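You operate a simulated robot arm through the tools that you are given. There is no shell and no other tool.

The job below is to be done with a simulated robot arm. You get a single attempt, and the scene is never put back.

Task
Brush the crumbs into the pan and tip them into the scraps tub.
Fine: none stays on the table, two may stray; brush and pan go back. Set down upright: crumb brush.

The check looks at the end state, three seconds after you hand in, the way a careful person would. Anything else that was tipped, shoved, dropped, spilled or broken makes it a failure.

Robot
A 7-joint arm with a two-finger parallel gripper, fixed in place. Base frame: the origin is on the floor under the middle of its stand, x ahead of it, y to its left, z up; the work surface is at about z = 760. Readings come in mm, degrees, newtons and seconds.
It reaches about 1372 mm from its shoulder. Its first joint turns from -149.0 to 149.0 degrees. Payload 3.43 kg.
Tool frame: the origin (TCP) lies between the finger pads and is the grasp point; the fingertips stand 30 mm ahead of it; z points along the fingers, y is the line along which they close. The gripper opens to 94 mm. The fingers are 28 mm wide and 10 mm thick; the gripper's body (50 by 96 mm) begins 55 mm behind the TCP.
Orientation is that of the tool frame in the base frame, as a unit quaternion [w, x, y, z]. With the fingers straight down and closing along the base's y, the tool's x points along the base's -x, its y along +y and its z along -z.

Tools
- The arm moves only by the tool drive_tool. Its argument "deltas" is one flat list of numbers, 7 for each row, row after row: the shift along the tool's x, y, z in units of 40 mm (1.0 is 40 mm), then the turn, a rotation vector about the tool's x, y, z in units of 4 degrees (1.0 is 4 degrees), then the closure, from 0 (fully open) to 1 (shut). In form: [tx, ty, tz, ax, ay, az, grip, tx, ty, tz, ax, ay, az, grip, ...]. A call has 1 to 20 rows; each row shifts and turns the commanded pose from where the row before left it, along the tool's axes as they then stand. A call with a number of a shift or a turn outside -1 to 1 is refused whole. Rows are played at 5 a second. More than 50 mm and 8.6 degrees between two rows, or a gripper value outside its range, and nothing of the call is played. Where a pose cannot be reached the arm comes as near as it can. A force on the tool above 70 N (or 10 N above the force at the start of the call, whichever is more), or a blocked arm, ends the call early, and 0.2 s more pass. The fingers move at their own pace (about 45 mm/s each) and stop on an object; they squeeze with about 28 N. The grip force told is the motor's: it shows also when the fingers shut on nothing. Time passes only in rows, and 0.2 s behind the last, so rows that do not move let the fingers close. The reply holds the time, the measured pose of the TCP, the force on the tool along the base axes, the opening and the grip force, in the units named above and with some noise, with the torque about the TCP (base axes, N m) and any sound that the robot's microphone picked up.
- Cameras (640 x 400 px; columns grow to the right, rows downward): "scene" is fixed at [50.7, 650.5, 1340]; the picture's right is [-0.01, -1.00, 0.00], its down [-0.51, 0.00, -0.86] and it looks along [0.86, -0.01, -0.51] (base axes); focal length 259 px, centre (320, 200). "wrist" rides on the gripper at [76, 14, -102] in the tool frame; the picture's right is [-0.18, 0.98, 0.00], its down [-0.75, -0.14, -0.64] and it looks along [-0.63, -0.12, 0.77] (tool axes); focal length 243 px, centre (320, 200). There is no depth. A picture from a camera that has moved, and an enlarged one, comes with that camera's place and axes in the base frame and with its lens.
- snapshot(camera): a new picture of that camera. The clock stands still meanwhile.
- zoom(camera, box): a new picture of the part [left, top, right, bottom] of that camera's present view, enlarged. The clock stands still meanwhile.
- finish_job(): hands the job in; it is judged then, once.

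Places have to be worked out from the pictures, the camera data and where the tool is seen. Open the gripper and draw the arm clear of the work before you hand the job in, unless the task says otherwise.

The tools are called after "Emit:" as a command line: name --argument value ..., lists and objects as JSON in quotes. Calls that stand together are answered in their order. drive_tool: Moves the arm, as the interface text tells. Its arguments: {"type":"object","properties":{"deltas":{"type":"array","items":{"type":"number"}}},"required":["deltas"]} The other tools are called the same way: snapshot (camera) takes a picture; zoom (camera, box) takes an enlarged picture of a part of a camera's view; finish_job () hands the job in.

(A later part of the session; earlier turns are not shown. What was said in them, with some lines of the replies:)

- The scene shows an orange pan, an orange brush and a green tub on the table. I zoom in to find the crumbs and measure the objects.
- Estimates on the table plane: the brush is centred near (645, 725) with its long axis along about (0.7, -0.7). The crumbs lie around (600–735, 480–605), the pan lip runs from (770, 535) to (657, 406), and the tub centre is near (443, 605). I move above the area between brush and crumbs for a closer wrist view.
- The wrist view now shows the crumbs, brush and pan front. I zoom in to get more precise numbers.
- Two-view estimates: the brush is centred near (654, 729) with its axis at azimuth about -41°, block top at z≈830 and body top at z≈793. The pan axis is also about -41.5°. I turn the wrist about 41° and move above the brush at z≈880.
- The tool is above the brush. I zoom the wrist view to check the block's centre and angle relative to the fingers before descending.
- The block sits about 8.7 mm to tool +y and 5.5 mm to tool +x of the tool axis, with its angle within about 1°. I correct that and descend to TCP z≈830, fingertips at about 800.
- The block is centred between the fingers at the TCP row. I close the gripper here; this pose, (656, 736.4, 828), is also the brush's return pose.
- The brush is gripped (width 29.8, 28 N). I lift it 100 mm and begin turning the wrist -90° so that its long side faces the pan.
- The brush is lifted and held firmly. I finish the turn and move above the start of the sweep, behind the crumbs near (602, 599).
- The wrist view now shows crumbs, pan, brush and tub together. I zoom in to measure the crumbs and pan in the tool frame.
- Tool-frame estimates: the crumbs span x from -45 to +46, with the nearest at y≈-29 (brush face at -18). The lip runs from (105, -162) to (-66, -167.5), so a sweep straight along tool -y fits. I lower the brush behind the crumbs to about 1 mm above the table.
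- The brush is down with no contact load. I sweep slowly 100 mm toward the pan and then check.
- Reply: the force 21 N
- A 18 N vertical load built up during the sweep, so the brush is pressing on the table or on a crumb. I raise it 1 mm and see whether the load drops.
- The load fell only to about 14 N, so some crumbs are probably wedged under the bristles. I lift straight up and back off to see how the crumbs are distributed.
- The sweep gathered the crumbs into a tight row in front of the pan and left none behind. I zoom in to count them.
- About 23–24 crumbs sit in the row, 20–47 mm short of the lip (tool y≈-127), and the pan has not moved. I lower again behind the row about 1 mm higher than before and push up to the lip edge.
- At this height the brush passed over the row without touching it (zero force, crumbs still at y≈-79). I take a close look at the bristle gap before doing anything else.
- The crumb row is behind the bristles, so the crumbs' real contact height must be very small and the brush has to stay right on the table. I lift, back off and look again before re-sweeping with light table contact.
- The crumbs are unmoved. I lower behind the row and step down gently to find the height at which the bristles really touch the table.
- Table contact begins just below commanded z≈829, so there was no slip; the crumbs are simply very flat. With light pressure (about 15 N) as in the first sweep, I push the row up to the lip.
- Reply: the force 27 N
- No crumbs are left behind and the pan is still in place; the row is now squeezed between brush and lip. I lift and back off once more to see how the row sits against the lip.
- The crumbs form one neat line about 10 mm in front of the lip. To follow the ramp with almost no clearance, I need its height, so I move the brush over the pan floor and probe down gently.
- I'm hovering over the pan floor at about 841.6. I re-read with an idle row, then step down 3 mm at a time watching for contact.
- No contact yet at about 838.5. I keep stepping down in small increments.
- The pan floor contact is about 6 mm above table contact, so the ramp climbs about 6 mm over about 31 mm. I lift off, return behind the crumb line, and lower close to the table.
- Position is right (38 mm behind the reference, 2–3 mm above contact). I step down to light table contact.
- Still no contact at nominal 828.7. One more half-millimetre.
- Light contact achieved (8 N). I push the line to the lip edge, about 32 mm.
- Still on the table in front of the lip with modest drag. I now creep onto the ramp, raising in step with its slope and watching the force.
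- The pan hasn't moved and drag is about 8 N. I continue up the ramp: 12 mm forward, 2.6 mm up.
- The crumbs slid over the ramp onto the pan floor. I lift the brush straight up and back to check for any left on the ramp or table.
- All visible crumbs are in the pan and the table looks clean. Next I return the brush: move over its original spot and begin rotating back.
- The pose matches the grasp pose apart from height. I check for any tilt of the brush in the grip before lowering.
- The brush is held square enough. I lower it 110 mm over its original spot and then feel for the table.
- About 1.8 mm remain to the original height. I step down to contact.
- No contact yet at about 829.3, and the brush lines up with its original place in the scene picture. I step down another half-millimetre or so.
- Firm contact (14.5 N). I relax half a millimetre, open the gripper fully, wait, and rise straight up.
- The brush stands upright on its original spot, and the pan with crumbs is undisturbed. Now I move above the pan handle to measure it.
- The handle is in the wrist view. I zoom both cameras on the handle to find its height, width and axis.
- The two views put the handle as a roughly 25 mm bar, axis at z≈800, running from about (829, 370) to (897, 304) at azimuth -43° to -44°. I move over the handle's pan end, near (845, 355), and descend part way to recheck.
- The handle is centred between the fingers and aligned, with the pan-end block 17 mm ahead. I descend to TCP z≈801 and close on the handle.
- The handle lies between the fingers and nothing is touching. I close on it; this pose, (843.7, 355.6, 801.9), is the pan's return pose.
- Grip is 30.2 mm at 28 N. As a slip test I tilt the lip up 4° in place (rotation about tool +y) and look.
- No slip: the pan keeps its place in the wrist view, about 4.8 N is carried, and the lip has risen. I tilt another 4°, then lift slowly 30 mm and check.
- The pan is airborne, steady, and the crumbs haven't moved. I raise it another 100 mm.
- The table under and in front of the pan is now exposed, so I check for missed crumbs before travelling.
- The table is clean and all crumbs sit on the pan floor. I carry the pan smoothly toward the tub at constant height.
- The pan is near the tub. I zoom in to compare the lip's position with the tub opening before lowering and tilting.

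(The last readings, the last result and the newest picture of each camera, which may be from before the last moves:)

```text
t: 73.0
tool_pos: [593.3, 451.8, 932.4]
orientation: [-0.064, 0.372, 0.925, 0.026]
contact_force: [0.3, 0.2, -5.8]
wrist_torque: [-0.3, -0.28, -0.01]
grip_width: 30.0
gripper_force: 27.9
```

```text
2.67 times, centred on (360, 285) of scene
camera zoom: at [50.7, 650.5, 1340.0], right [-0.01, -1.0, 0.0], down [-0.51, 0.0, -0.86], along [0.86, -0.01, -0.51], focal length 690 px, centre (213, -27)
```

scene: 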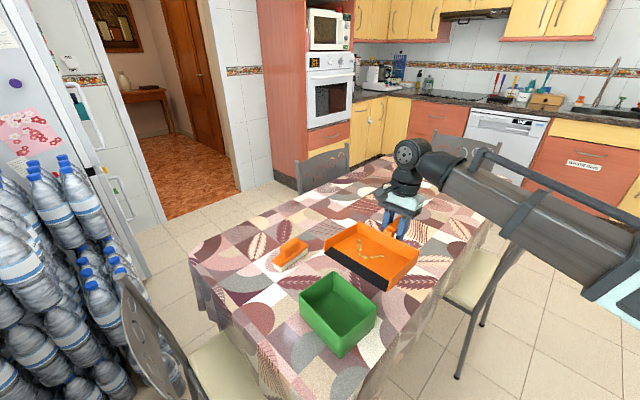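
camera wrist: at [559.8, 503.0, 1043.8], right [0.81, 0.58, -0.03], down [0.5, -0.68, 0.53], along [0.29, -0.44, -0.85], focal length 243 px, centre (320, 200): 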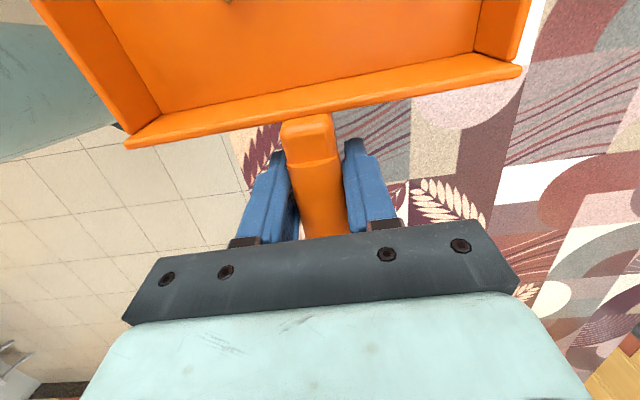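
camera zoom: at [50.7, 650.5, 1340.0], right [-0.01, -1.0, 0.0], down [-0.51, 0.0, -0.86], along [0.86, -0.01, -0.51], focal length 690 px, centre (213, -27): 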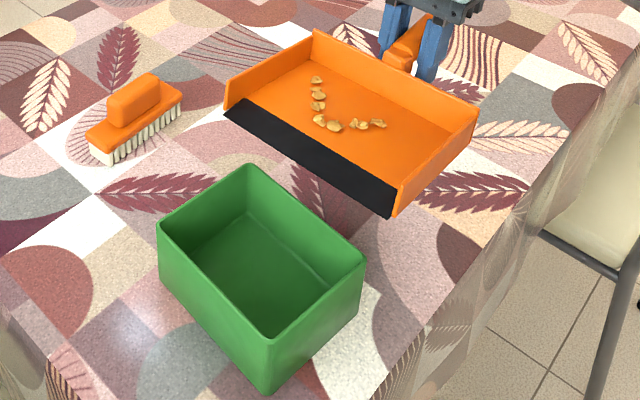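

The lip midpoint computes to about (462, 571), which is 30 mm inside the tub's near rim as planned. I lower the pan 58 mm so the lip is about 20 mm above the rim.

Emit:
drive_tool --deltas '[-0.0255, 0, 0.1825, 0, 0, 0, 1, -0.051, 0, 0.365, 0, 0, 0, 1, -0.051, 0, 0.365, 0, 0, 0, 1, -0.051, 0, 0.365, 0, 0, 0, 1, -0.0255, 0, 0.1825, 0, 0, 0, 1, 0, 0, 0, 0, 0, 0, 1]'

Emit:
zoom --camera "scene" --box '[280, 210, 440, 360]'

```text
t: 74.4
tool_pos: [592.6, 449.9, 873.4]
orientation: [-0.065, 0.372, 0.926, 0.026]
contact_force: [-0.3, 0.9, -5.9]
wrist_torque: [-0.3, -0.27, 0.01]
grip_width: 30.4
gripper_force: 27.9
```

```text
2.67 times, centred on (360, 285) of scene
camera zoom: at [50.7, 650.5, 1340.0], right [-0.01, -1.0, 0.0], down [-0.51, 0.0, -0.86], along [0.86, -0.01, -0.51], focal length 690 px, centre (213, -27)
```

zoom: 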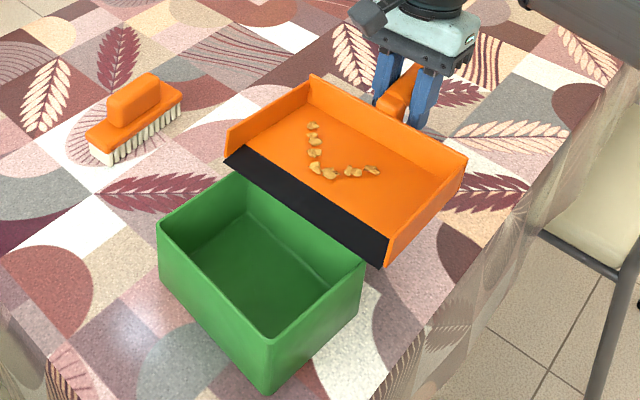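

All crumbs project onto the lip well inside the tub's width (±40 of ±70 mm). I move 8 mm further over the tub, then begin pivoting slowly about the lip to about 16° lip-down.

Emit:
drive_tool --deltas '[0.198, 0, 0.028, 0, 0, 0, 1, 0.0385, 0, -0.1556, 0, -0.5, 0, 1, 0.0385, 0, -0.1556, 0, -0.5, 0, 1, 0.0385, 0, -0.1556, 0, -0.5, 0, 1, 0.0385, 0, -0.1556, 0, -0.5, 0, 1, 0.0385, 0, -0.1556, 0, -0.5, 0, 1, 0.0385, 0, -0.1556, 0, -0.5, 0, 1, 0.0385, 0, -0.1556, 0, -0.5, 0, 1, 0.0385, 0, -0.1556, 0, -0.5, 0, 1, 0.0385, 0, -0.1556, 0, -0.5, 0, 1, 0.0385, 0, -0.1556, 0, -0.5, 0, 1, 0.0385, 0, -0.1556, 0, -0.5, 0, 1, 0.0385, 0, -0.1556, 0, -0.5, 0, 1]'

Emit:
zoom --camera "scene" --box '[280, 190, 440, 350]'

Emit:
snapshot --camera "wrist"

```text
t: 77.2
tool_pos: [572.5, 471.7, 946.3]
orientation: [0.131, 0.37, 0.918, -0.052]
contact_force: [-0.2, 0.5, -4.5]
wrist_torque: [-0.25, -0.23, -0.03]
grip_width: 30.3
gripper_force: 28.3
```

```text
2.50 times, centred on (360, 270) of scene
camera zoom: at [50.7, 650.5, 1340.0], right [-0.01, -1.0, 0.0], down [-0.51, 0.0, -0.86], along [0.86, -0.01, -0.51], focal length 647 px, centre (220, 25)
```

zoom: 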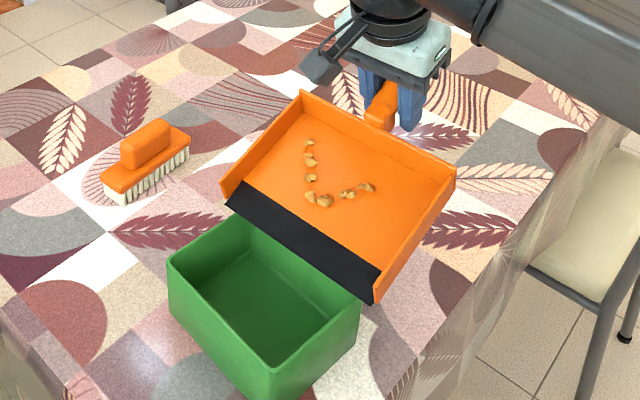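

```text
taken
camera wrist: at [510.1, 551.1, 1023.2], right [0.81, 0.59, 0.05], down [0.3, -0.48, 0.83], along [0.51, -0.65, -0.56], focal length 243 px, centre (320, 200)
```

wrist: 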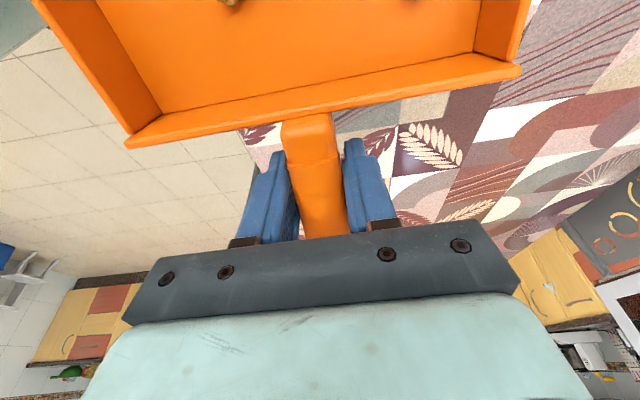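

At 16° lip-down the crumbs are still at rest and the pan is not slipping. I continue to about 32°.

Emit:
drive_tool --deltas '[0.0385, 0, -0.1556, 0, -0.5, 0, 1, 0.0385, 0, -0.1556, 0, -0.5, 0, 1, 0.0385, 0, -0.1556, 0, -0.5, 0, 1, 0.0385, 0, -0.1556, 0, -0.5, 0, 1, 0.0385, 0, -0.1556, 0, -0.5, 0, 1, 0.0385, 0, -0.1556, 0, -0.5, 0, 1, 0.0385, 0, -0.1556, 0, -0.5, 0, 1, 0.0385, 0, -0.1556, 0, -0.5, 0, 1]'

Emit:
zoom --camera "scene" --box '[280, 190, 440, 350]'

Emit:
snapshot --camera "wrist"

```text
t: 79.0
tool_pos: [550.1, 493.8, 987.7]
orientation: [0.255, 0.359, 0.892, -0.103]
contact_force: [-1.0, 0.0, -6.0]
wrist_torque: [-0.22, -0.2, -0.01]
grip_width: 30.1
gripper_force: 28.1
```

```text
2.50 times, centred on (360, 270) of scene
camera zoom: at [50.7, 650.5, 1340.0], right [-0.01, -1.0, 0.0], down [-0.51, 0.0, -0.86], along [0.86, -0.01, -0.51], focal length 647 px, centre (220, 25)
```

zoom: 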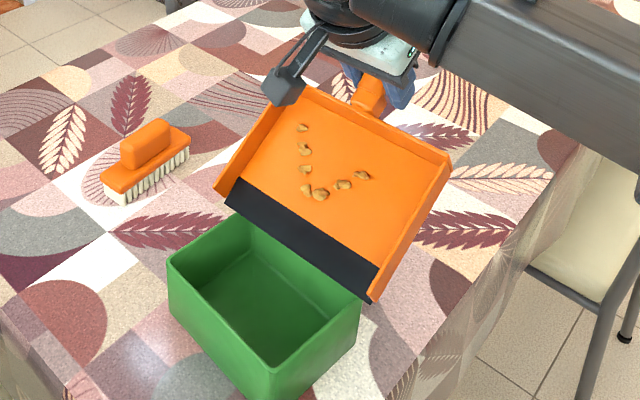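

```text
taken
camera wrist: at [475.3, 585.4, 1033.3], right [0.79, 0.6, 0.1], down [0.12, -0.31, 0.94], along [0.6, -0.74, -0.32], focal length 243 px, centre (320, 200)
```

wrist: 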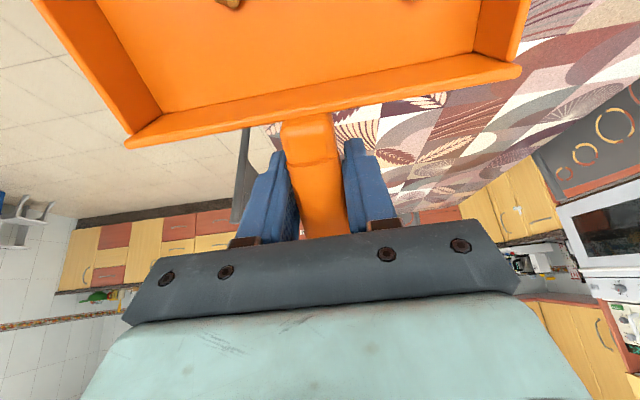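

Still no sliding at 32°. I continue pivoting to about 44°.

Emit:
drive_tool --deltas '[0.0385, 0, -0.1556, 0, -0.5, 0, 1, 0.0385, 0, -0.1556, 0, -0.5, 0, 1, 0.0385, 0, -0.1556, 0, -0.5, 0, 1, 0.0385, 0, -0.1556, 0, -0.5, 0, 1, 0.0385, 0, -0.1556, 0, -0.5, 0, 1, 0.0385, 0, -0.1556, 0, -0.5, 0, 1]'

Emit:
zoom --camera "scene" --box '[280, 190, 440, 350]'

```text
t: 80.4
tool_pos: [528.1, 513.6, 1011.2]
orientation: [0.348, 0.346, 0.86, -0.14]
contact_force: [-0.8, 0.9, -5.5]
wrist_torque: [-0.14, -0.15, 0.03]
grip_width: 30.2
gripper_force: 27.9
```

```text
2.50 times, centred on (360, 270) of scene
camera zoom: at [50.7, 650.5, 1340.0], right [-0.01, -1.0, 0.0], down [-0.51, 0.0, -0.86], along [0.86, -0.01, -0.51], focal length 647 px, centre (220, 25)
```

zoom: 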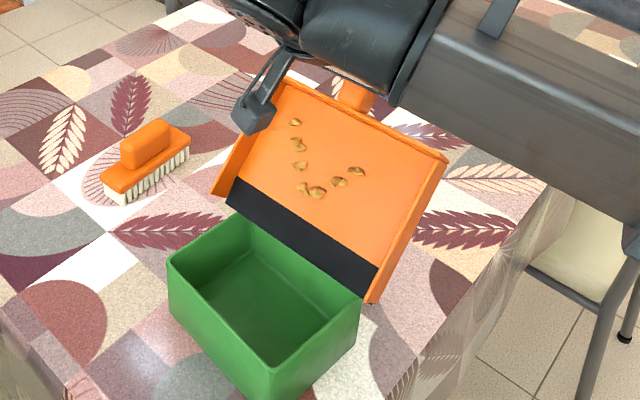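

The crumbs still cling at 44°, so friction is high. I go on to about 54° and look.

Emit:
drive_tool --deltas '[0.0385, 0, -0.1556, 0, -0.5, 0, 1, 0.0385, 0, -0.1556, 0, -0.5, 0, 1, 0.0385, 0, -0.1556, 0, -0.5, 0, 1, 0.0385, 0, -0.1556, 0, -0.5, 0, 1, 0.0385, 0, -0.1556, 0, -0.5, 0, 1]'

Emit:
zoom --camera "scene" --box '[280, 190, 440, 350]'

Emit:
snapshot --camera "wrist"

```text
t: 81.6
tool_pos: [508.6, 531.8, 1027.3]
orientation: [0.421, 0.333, 0.826, -0.17]
contact_force: [0.4, -0.7, -4.7]
wrist_torque: [-0.08, -0.07, 0.01]
grip_width: 30.0
gripper_force: 28.4
```

```text
2.50 times, centred on (360, 270) of scene
camera zoom: at [50.7, 650.5, 1340.0], right [-0.01, -1.0, 0.0], down [-0.51, 0.0, -0.86], along [0.86, -0.01, -0.51], focal length 647 px, centre (220, 25)
```

zoom: 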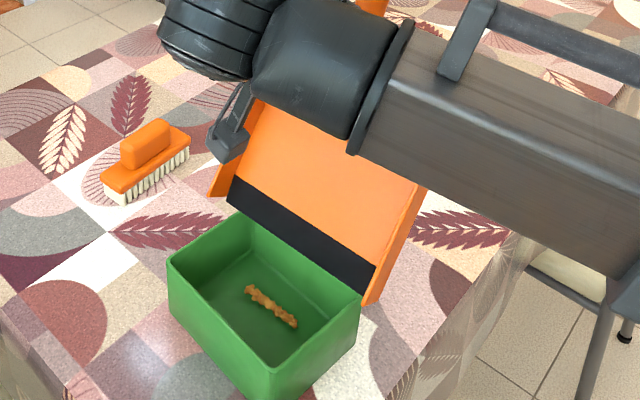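

```text
taken
camera wrist: at [427.6, 630.2, 1024.8], right [0.76, 0.63, 0.15], down [-0.15, -0.05, 0.99], along [0.63, -0.77, 0.06], focal length 243 px, centre (320, 200)
```

wrist: 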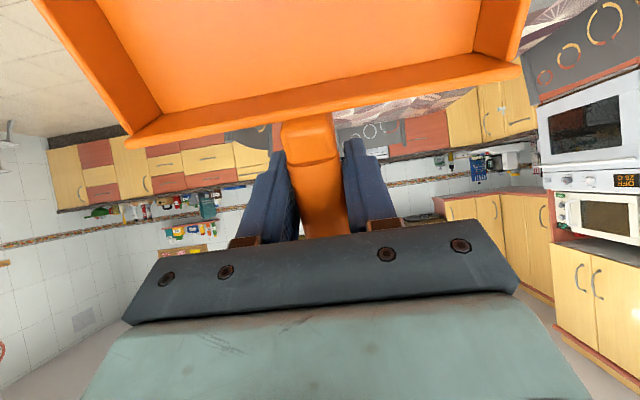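

The crumbs have fallen into the tub. I zoom to look for stragglers on the pan or ramp.

Emit:
zoom --camera "scene" --box '[315, 215, 405, 335]'

Emit:
zoom --camera "wrist" --box '[60, 0, 540, 150]'

```text
3.33 times, centred on (360, 275) of scene
camera zoom: at [50.7, 650.5, 1340.0], right [-0.01, -1.0, 0.0], down [-0.51, 0.0, -0.86], along [0.86, -0.01, -0.51], focal length 862 px, centre (187, -50)
```

zoom: 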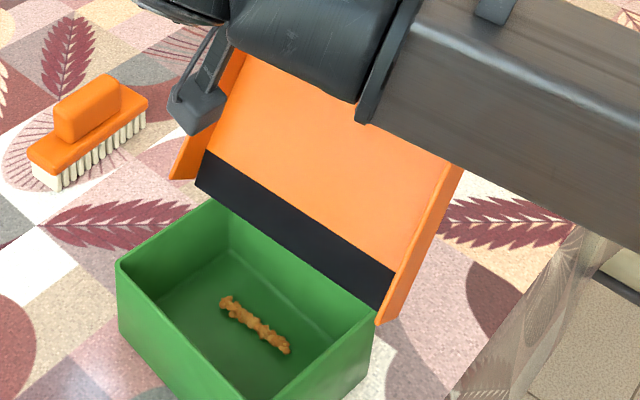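

```text
1.33 times, centred on (300, 75) of wrist
camera zoom: at [427.6, 630.2, 1024.8], right [0.76, 0.63, 0.15], down [-0.15, -0.05, 0.99], along [0.63, -0.77, 0.06], focal length 324 px, centre (347, 367)
```

zoom: 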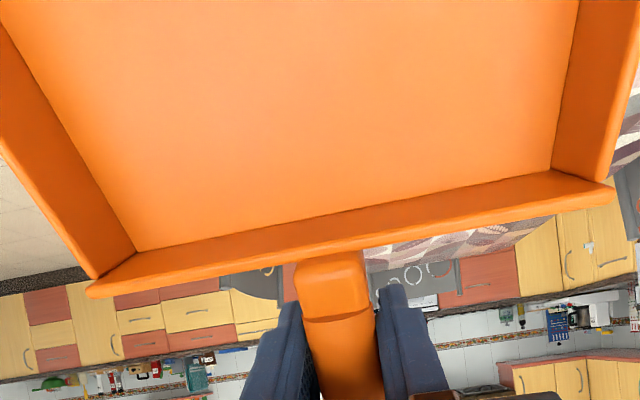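

Both views show a clean pan and all crumbs lying in the tub. I raise the pan 40 mm and pivot it back to level.

Emit:
drive_tool --deltas '[-0.405, 0, -0.294, 0, 0, 0, 1, -0.405, 0, -0.294, 0, 0, 0, 1, -0.0605, 0, 0.3148, 0, 1, 0, 1, -0.0605, 0, 0.3148, 0, 1, 0, 1, -0.0605, 0, 0.3148, 0, 1, 0, 1, -0.0605, 0, 0.3148, 0, 1, 0, 1, -0.0605, 0, 0.3148, 0, 1, 0, 1, -0.0605, 0, 0.3148, 0, 1, 0, 1, -0.0605, 0, 0.3148, 0, 1, 0, 1, -0.0605, 0, 0.3148, 0, 1, 0, 1, -0.0605, 0, 0.3148, 0, 1, 0, 1, -0.0605, 0, 0.3148, 0, 1, 0, 1, -0.0605, 0, 0.3148, 0, 1, 0, 1, -0.0605, 0, 0.3148, 0, 1, 0, 1, -0.0605, 0, 0.3148, 0, 1, 0, 1, -0.033, 0, 0.1568, 0, 0.5, 0, 1, 0, 0, 0, 0, 0, 0, 1]'

Emit:
snapshot --camera "scene"

Emit:
snapshot --camera "wrist"

```text
t: 85.2
tool_pos: [584.7, 458.0, 938.1]
orientation: [0.0, 0.372, 0.928, 0.0]
contact_force: [-0.3, -0.6, -5.0]
wrist_torque: [-0.28, -0.3, 0.0]
grip_width: 30.2
gripper_force: 28.1
```

```text
taken
```

scene: 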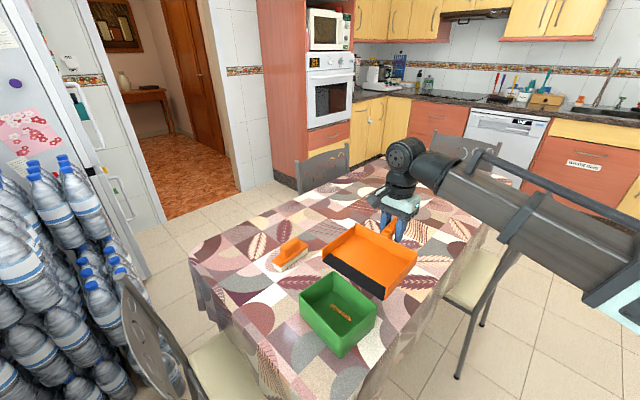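

```text
taken
camera wrist: at [541.3, 520.5, 1040.1], right [0.81, 0.58, 0.0], down [0.45, -0.62, 0.64], along [0.37, -0.52, -0.77], focal length 243 px, centre (320, 200)
```

wrist: 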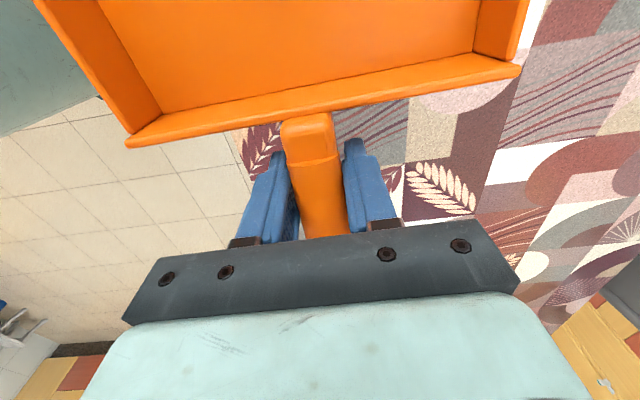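

The pan is level and empty. I zoom to confirm that, then will carry it back (camera reference: 258.2, -102.3 mm to go).

Emit:
zoom --camera "scene" --box '[280, 210, 440, 360]'

Emit:
drive_tool --deltas '[-0.357, 0.1454, 0, 0, 0, 0, 1, -0.6074, 0.2472, 0, 0, 0, 0, 1, -0.6074, 0.2472, 0, 0, 0, 0, 1, -0.6074, 0.2472, 0, 0, 0, 0, 1, -0.6074, 0.2472, 0, 0, 0, 0, 1, -0.6074, 0.2472, 0, 0, 0, 0, 1, -0.6074, 0.2472, 0, 0, 0, 0, 1, -0.6074, 0.2472, 0, 0, 0, 0, 1, -0.6074, 0.2472, 0, 0, 0, 0, 1, -0.6074, 0.2472, 0, 0, 0, 0, 1, -0.6074, 0.2472, 0, 0, 0, 0, 1, 0, 0, 0, 0, 0, 0, 1, 0, 0, 0, 0, 0, 0, 1]'

Emit:
snapshot --camera "wrist"

Emit:
snapshot --camera "scene"

```text
2.67 times, centred on (360, 285) of scene
camera zoom: at [50.7, 650.5, 1340.0], right [-0.01, -1.0, 0.0], down [-0.51, 0.0, -0.86], along [0.86, -0.01, -0.51], focal length 690 px, centre (213, -27)
```

zoom: 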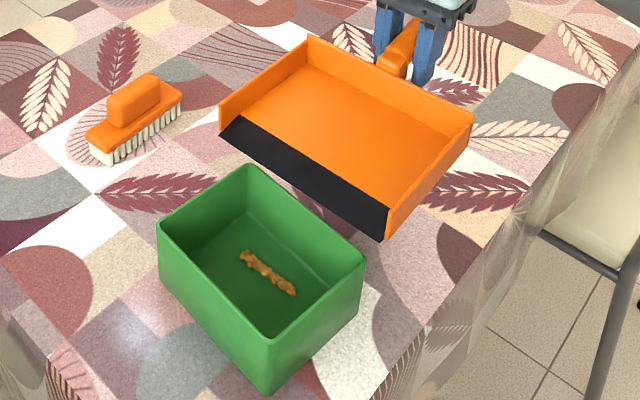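

```text
t: 88.0
tool_pos: [842.7, 356.7, 937.7]
orientation: [0.001, 0.372, 0.928, 0.0]
contact_force: [0.8, -0.2, -5.1]
wrist_torque: [-0.33, -0.3, 0.0]
grip_width: 30.1
gripper_force: 28.2
```

```text
taken
camera wrist: at [798.3, 419.1, 1039.9], right [0.81, 0.58, 0.0], down [0.45, -0.62, 0.64], along [0.37, -0.52, -0.77], focal length 243 px, centre (320, 200)
```

wrist: 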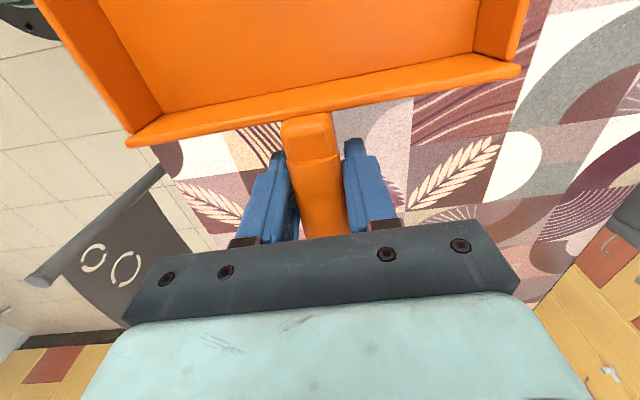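

```text
taken
```

scene: 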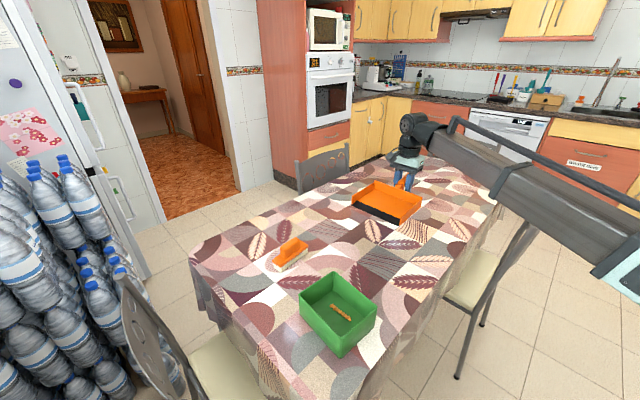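

The pan is back above its spot, within about 1.5 mm. I correct and descend 130 mm, leaving about 6 mm.

Emit:
drive_tool --deltas '[-0.0375, 0, 0.3, 0, 0, 0, 1, 0, 0, 0.6, 0, 0, 0, 1, 0, 0, 0.75, 0, 0, 0, 1, 0, 0, 0.75, 0, 0, 0, 1, 0, 0, 0.5, 0, 0, 0, 1, 0, 0, 0.25, 0, 0, 0, 1, 0, 0, 0.1, 0, 0, 0, 1, 0, 0, 0, 0, 0, 0, 1]'

Emit:
snapshot --camera "wrist"

Emit:
zoom --camera "scene" --box '[345, 165, 435, 262]'

```text
t: 89.8
tool_pos: [845.0, 353.3, 808.6]
orientation: [0.001, 0.373, 0.928, 0.0]
contact_force: [0.3, -1.2, -4.9]
wrist_torque: [-0.27, -0.27, 0.02]
grip_width: 30.3
gripper_force: 27.7
```

```text
taken
camera wrist: at [801.0, 416.9, 909.8], right [0.81, 0.58, 0.0], down [0.45, -0.62, 0.64], along [0.37, -0.52, -0.77], focal length 243 px, centre (320, 200)
```

wrist: 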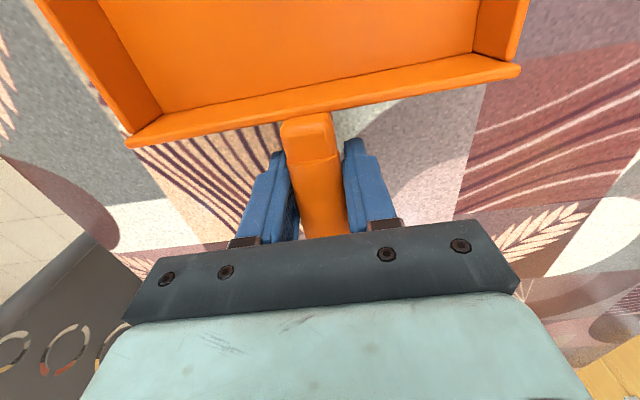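

```text
4.12 times, centred on (390, 214) of scene
camera zoom: at [50.7, 650.5, 1340.0], right [-0.01, -1.0, 0.0], down [-0.51, 0.0, -0.86], along [0.86, -0.01, -0.51], focal length 1067 px, centre (31, 144)
```

zoom: 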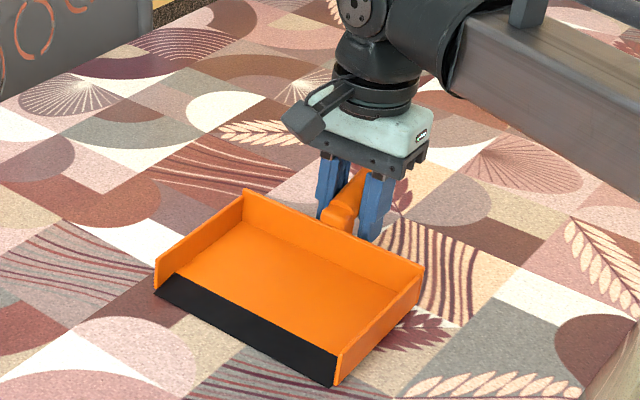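

About 6 mm remain, with alignment within 2 mm. I step down to contact.

Emit:
drive_tool --deltas '[0.03, 0, 0.05, 0, 0, 0, 1, 0, 0, 0.04, 0, 0, 0, 1, 0, 0, 0, 0, 0, 0, 1]'

Emit:
drive_tool --deltas '[0, 0, 0.025, 0, 0, 0, 1, 0, 0, 0, 0, 0, 0, 1]'

Emit:
drive_tool --deltas '[0, 0, 0.02, 0, 0, 0, 1, 0, 0, 0, 0, 0, 0, 1]'

```text
t: 90.6
tool_pos: [843.2, 355.9, 805.3]
orientation: [0.0, 0.374, 0.927, 0.0]
contact_force: [3.9, -2.2, 2.4]
wrist_torque: [0.64, 0.59, -0.05]
grip_width: 30.4
gripper_force: 27.7
```

```text
t: 91.2
tool_pos: [844.1, 356.5, 805.1]
orientation: [-0.001, 0.374, 0.928, 0.0]
contact_force: [1.5, -2.0, 3.1]
wrist_torque: [0.61, 0.61, -0.05]
grip_width: 30.2
gripper_force: 27.7
```

```text
t: 91.8
tool_pos: [845.1, 355.3, 803.4]
orientation: [0.001, 0.372, 0.928, 0.0]
contact_force: [1.8, -3.0, 2.0]
wrist_torque: [0.59, 0.59, 0.02]
grip_width: 30.0
gripper_force: 28.3
```

The lip touched first and the pan is rotating slightly flat in the grip. I keep lowering gently toward the original height of about 802.

Emit:
drive_tool --deltas '[0, 0, 0.02, 0, 0, 0, 1, 0, 0, 0, 0, 0, 0, 1]'

Emit:
drive_tool --deltas '[0, 0, 0.0125, 0, 0, 0, 1, 0, 0, 0, 0, 0, 0, 1]'

Emit:
snapshot --camera "wrist"

Emit:
zoom --camera "scene" --box '[345, 165, 435, 262]'

```text
t: 92.4
tool_pos: [844.7, 356.6, 802.2]
orientation: [0.001, 0.374, 0.927, 0.0]
contact_force: [3.9, -2.9, 10.9]
wrist_torque: [0.33, 0.4, 0.02]
grip_width: 30.2
gripper_force: 27.5
```

```text
t: 93.0
tool_pos: [843.6, 355.6, 802.3]
orientation: [0.0, 0.374, 0.928, 0.001]
contact_force: [7.3, 0.7, 18.9]
wrist_torque: [0.22, 0.26, -0.05]
grip_width: 30.0
gripper_force: 28.7
```

```text
taken
camera wrist: at [799.7, 417.6, 904.3], right [0.81, 0.58, 0.0], down [0.44, -0.62, 0.64], along [0.37, -0.52, -0.77], focal length 243 px, centre (320, 200)
```

wrist: 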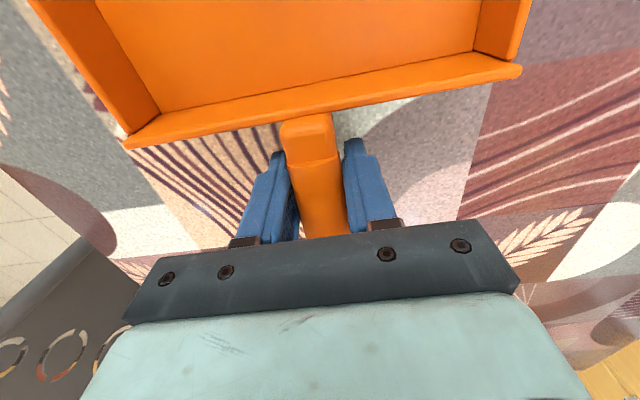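

```text
4.12 times, centred on (390, 214) of scene
camera zoom: at [50.7, 650.5, 1340.0], right [-0.01, -1.0, 0.0], down [-0.51, 0.0, -0.86], along [0.86, -0.01, -0.51], focal length 1067 px, centre (31, 144)
```

zoom: 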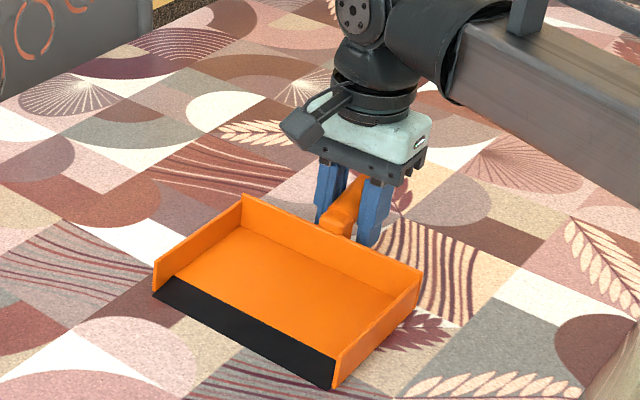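

The pan is flat on the table within 1–2 mm of where it started. I relax slightly, open the gripper, and rise straight up.

Emit:
drive_tool --deltas '[0, 0, -0.015, 0, 0, 0, 1, 0, 0, 0, 0, 0, 0, 0.6, 0, 0, 0, 0, 0, 0, 0.3, 0, 0, 0, 0, 0, 0, 0, 0, 0, 0, 0, 0, 0, 0, 0, 0, 0, 0, 0, 0, 0, 0, 0, 0, 0, 0, 0, 0]'

Emit:
drive_tool --deltas '[0, 0, -0.4, 0, 0, 0, 0, 0, 0, -0.9, 0, 0, 0, 0, 0, 0, -1, 0, 0, 0, 0, 0, 0, -1, 0, 0, 0, 0, 0, 0, -1, 0, 0, 0, 0, 0, 0, -1, 0, 0, 0, 0]'

Emit:
snapshot --camera "scene"

Emit:
snapshot --camera "wrist"

```text
t: 94.6
tool_pos: [844.7, 354.8, 802.5]
orientation: [-0.001, 0.373, 0.928, -0.001]
contact_force: [-0.2, -0.2, -0.9]
wrist_torque: [-0.02, -0.01, 0.01]
grip_width: 93.9
gripper_force: 0.1
```

```text
t: 96.0
tool_pos: [845.6, 356.7, 1013.3]
orientation: [0.0, 0.373, 0.928, 0.0]
contact_force: [-0.5, -0.7, 0.1]
wrist_torque: [0.0, 0.0, -0.02]
grip_width: 94.1
gripper_force: 0.0
```

```text
taken
```

scene: 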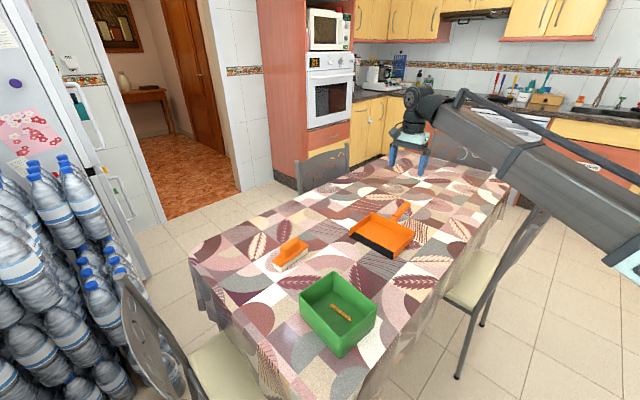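

```text
taken
camera wrist: at [801.2, 418.1, 1114.8], right [0.81, 0.58, 0.0], down [0.45, -0.62, 0.64], along [0.37, -0.52, -0.77], focal length 243 px, centre (320, 200)
```

wrist: 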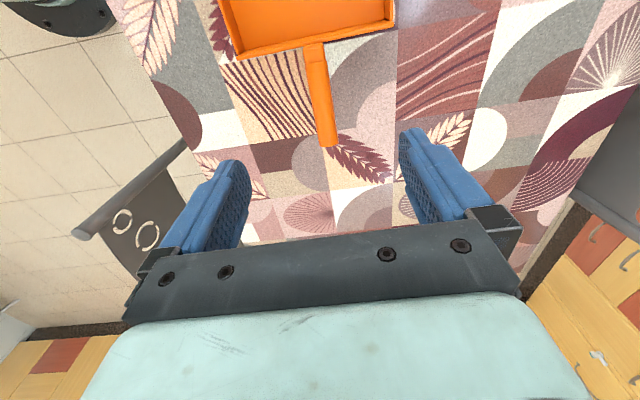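

Everything appears back in place. I zoom on the whole work area to check for stray crumbs and to compare object positions with the start.

Emit:
zoom --camera "scene" --box '[240, 180, 440, 305]'

Emit:
zoom --camera "scene" --box '[180, 220, 420, 370]'

Emit:
zoom --camera "scene" --box '[300, 268, 380, 358]'

Emit:
zoom --camera "scene" --box '[340, 195, 430, 265]'

```text
3.20 times, centred on (340, 242) of scene
camera zoom: at [50.7, 650.5, 1340.0], right [-0.01, -1.0, 0.0], down [-0.51, 0.0, -0.86], along [0.86, -0.01, -0.51], focal length 828 px, centre (256, 64)
```

zoom: 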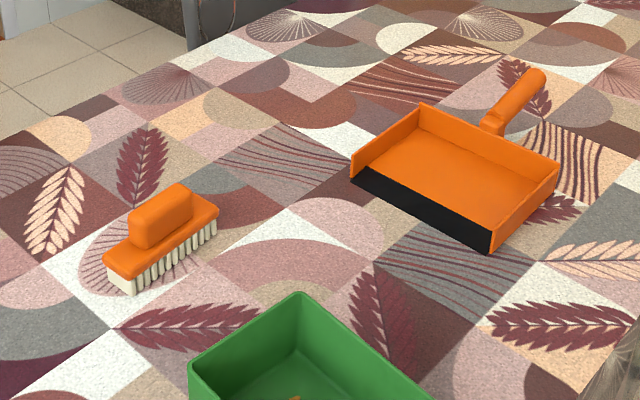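

```text
2.67 times, centred on (300, 295) of scene
camera zoom: at [50.7, 650.5, 1340.0], right [-0.01, -1.0, 0.0], down [-0.51, 0.0, -0.86], along [0.86, -0.01, -0.51], focal length 690 px, centre (373, -53)
```

zoom: 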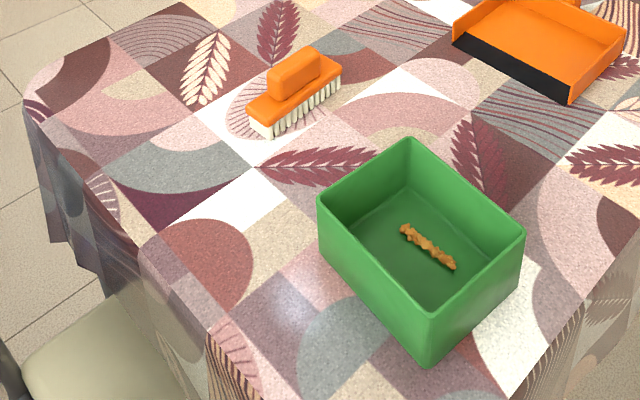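

```text
4.44 times, centred on (340, 313) of scene
camera zoom: at [50.7, 650.5, 1340.0], right [-0.01, -1.0, 0.0], down [-0.51, 0.0, -0.86], along [0.86, -0.01, -0.51], focal length 1150 px, centre (231, -302)
```

zoom: 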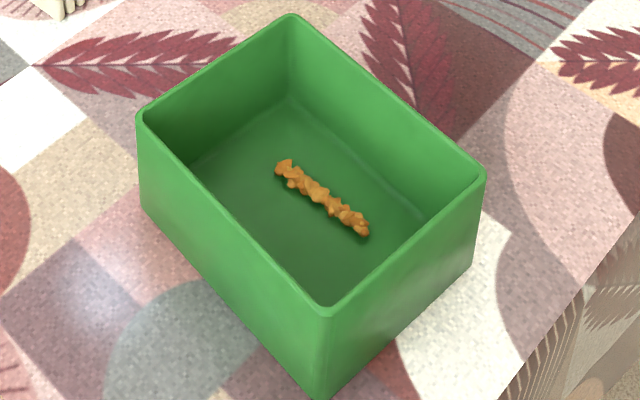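

```text
5.71 times, centred on (385, 230) of scene
camera zoom: at [50.7, 650.5, 1340.0], right [-0.01, -1.0, 0.0], down [-0.51, 0.0, -0.86], along [0.86, -0.01, -0.51], focal length 1478 px, centre (-51, 29)
```

zoom: 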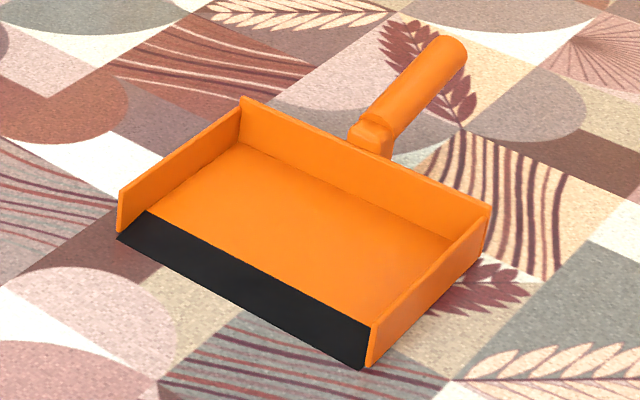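

The tub holds all the crumbs, the table is clean, the brush is upright and the pan is back in place. I use the wrist camera for one more look at the strip beside the tub that the scene camera can't see, moving up and over it at a safe height.

Emit:
drive_tool --deltas '[0.3, 0, -0.8, 0, 0, 0, 0, 0.7, 0, -0.5, 0, 0, 0, 0, 0.9, 0, 0, 0, 0, 0, 0, 0.9, 0, 0, 0, 0, 0, 0, 0.9, 0, 0, 0, 0, 0, 0, 0.9, 0, 0, 0, 0, 0, 0, 0.9, 0, 0, 0, 0, 0, 0]'

Emit:
snapshot --camera "wrist"

```text
t: 97.6
tool_pos: [684.5, 507.9, 1066.6]
orientation: [0.0, 0.374, 0.927, 0.0]
contact_force: [0.2, 0.4, -0.4]
wrist_torque: [-0.02, -0.02, 0.01]
grip_width: 93.8
gripper_force: 0.0
```

```text
taken
camera wrist: at [641.3, 570.7, 1168.1], right [0.81, 0.58, 0.0], down [0.45, -0.62, 0.64], along [0.37, -0.52, -0.77], focal length 243 px, centre (320, 200)
```

wrist: 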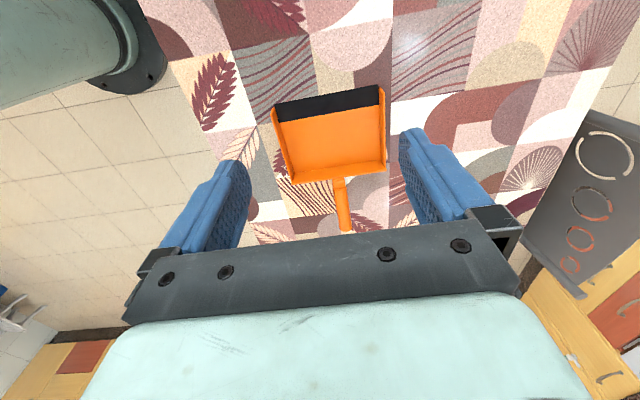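

The pan is empty and its surroundings are clean. I move about 130 mm further to see the strip between the tub and the original crumb area.

Emit:
drive_tool --deltas '[0.8, 0, 0, 0, 0, 0, 0, 0.8, 0, 0, 0, 0, 0, 0, 0.8, 0, 0, 0, 0, 0, 0, 0.8, 0, 0, 0, 0, 0, 0, 0, 0, 0, 0, 0, 0, 0]'

Emit:
snapshot --camera "wrist"

Emit:
zoom --camera "wrist" --box '[150, 0, 470, 160]'

```text
t: 98.8
tool_pos: [593.0, 596.5, 1066.5]
orientation: [0.001, 0.373, 0.928, 0.0]
contact_force: [-0.9, 0.0, -1.0]
wrist_torque: [0.04, 0.02, 0.02]
grip_width: 93.9
gripper_force: 0.0
```

```text
taken
camera wrist: at [549.3, 659.3, 1168.1], right [0.81, 0.58, 0.0], down [0.45, -0.62, 0.64], along [0.37, -0.52, -0.77], focal length 243 px, centre (320, 200)
```

wrist: 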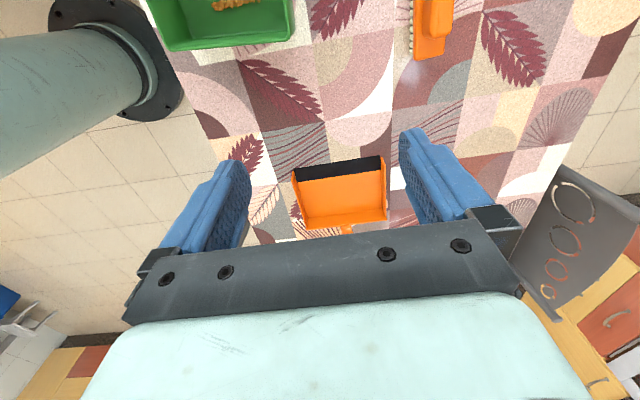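

```text
2.00 times, centred on (310, 80) of wrist
camera zoom: at [549.3, 659.3, 1168.1], right [0.81, 0.58, 0.0], down [0.45, -0.62, 0.64], along [0.37, -0.52, -0.77], focal length 485 px, centre (340, 440)
```

zoom: 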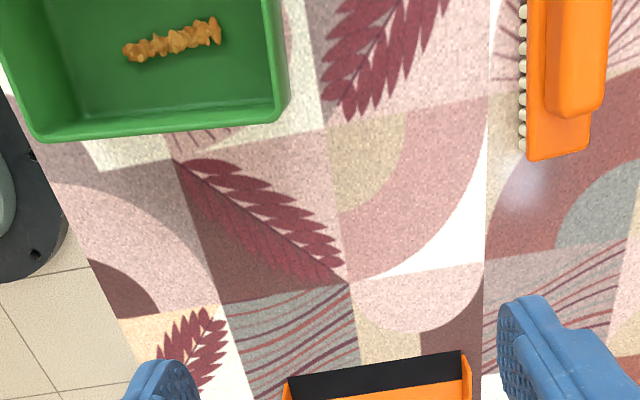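

The whole work area is clean, with the crumbs in the tub and the brush upright. I draw the arm up and away toward its starting area with the gripper open.

Emit:
drive_tool --deltas '[-0.6, 0, -0.4, 0, 0, 0, 0, -0.9, 0, -0.4, 0, 0, 0, 0, -0.9, 0, -0.4, 0, 0, 0, 0, -0.9, 0, -0.3, 0, 0, 0, 0, -0.9, 0, 0, 0, 0, 0, 0, -0.9, 0, 0, 0, 0, 0, 0, -0.9, 0, 0, 0, 0, 0, 0, -0.9, 0, 0, 0, 0, 0, 0, -0.5, 0, 0, 0, 0, 0, 0, 0, 0, 0, 0, 0, 0, 0]'

Emit:
snapshot --camera "scene"

```text
t: 101.0
tool_pos: [806.5, 392.3, 1123.0]
orientation: [0.0, 0.373, 0.928, 0.0]
contact_force: [-0.8, 0.2, 0.1]
wrist_torque: [0.02, 0.0, 0.03]
grip_width: 94.1
gripper_force: 0.0
```

```text
taken
```

scene: 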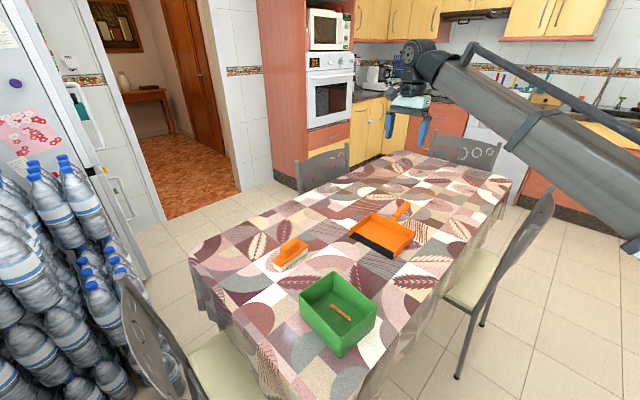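

The arm is clear with the gripper open. The crumbs are in the tub, and the brush and pan are back in place, so I hand in the job.

Emit:
finish_job

```text
The job is handed in.
```

The crumbs are in the scraps tub and I've handed the job in; I don't know the result of the check yet.

- **Crumbs:** They all appear to be in the tub, about 24 by my count before sweeping. They lie in a tight row there, so I couldn't recount them one by one. Close-up views from both cameras show none left on the table or in the pan.
- **Brush:** It stands upright on its original spot, about 1–2 mm off by the arm's readings.
- **Pan:** It is back flat on the table, empty. By eye its front edge sits about 2–4 mm from where it started.
- **Everything else:** The tub didn't move, and nothing else looks knocked or spilled. The arm is clear of the table with the gripper open.

The brush only moved the crumbs when pressed lightly on the table. One pass about 1 mm higher slid over them without effect, so I repeated it lower.
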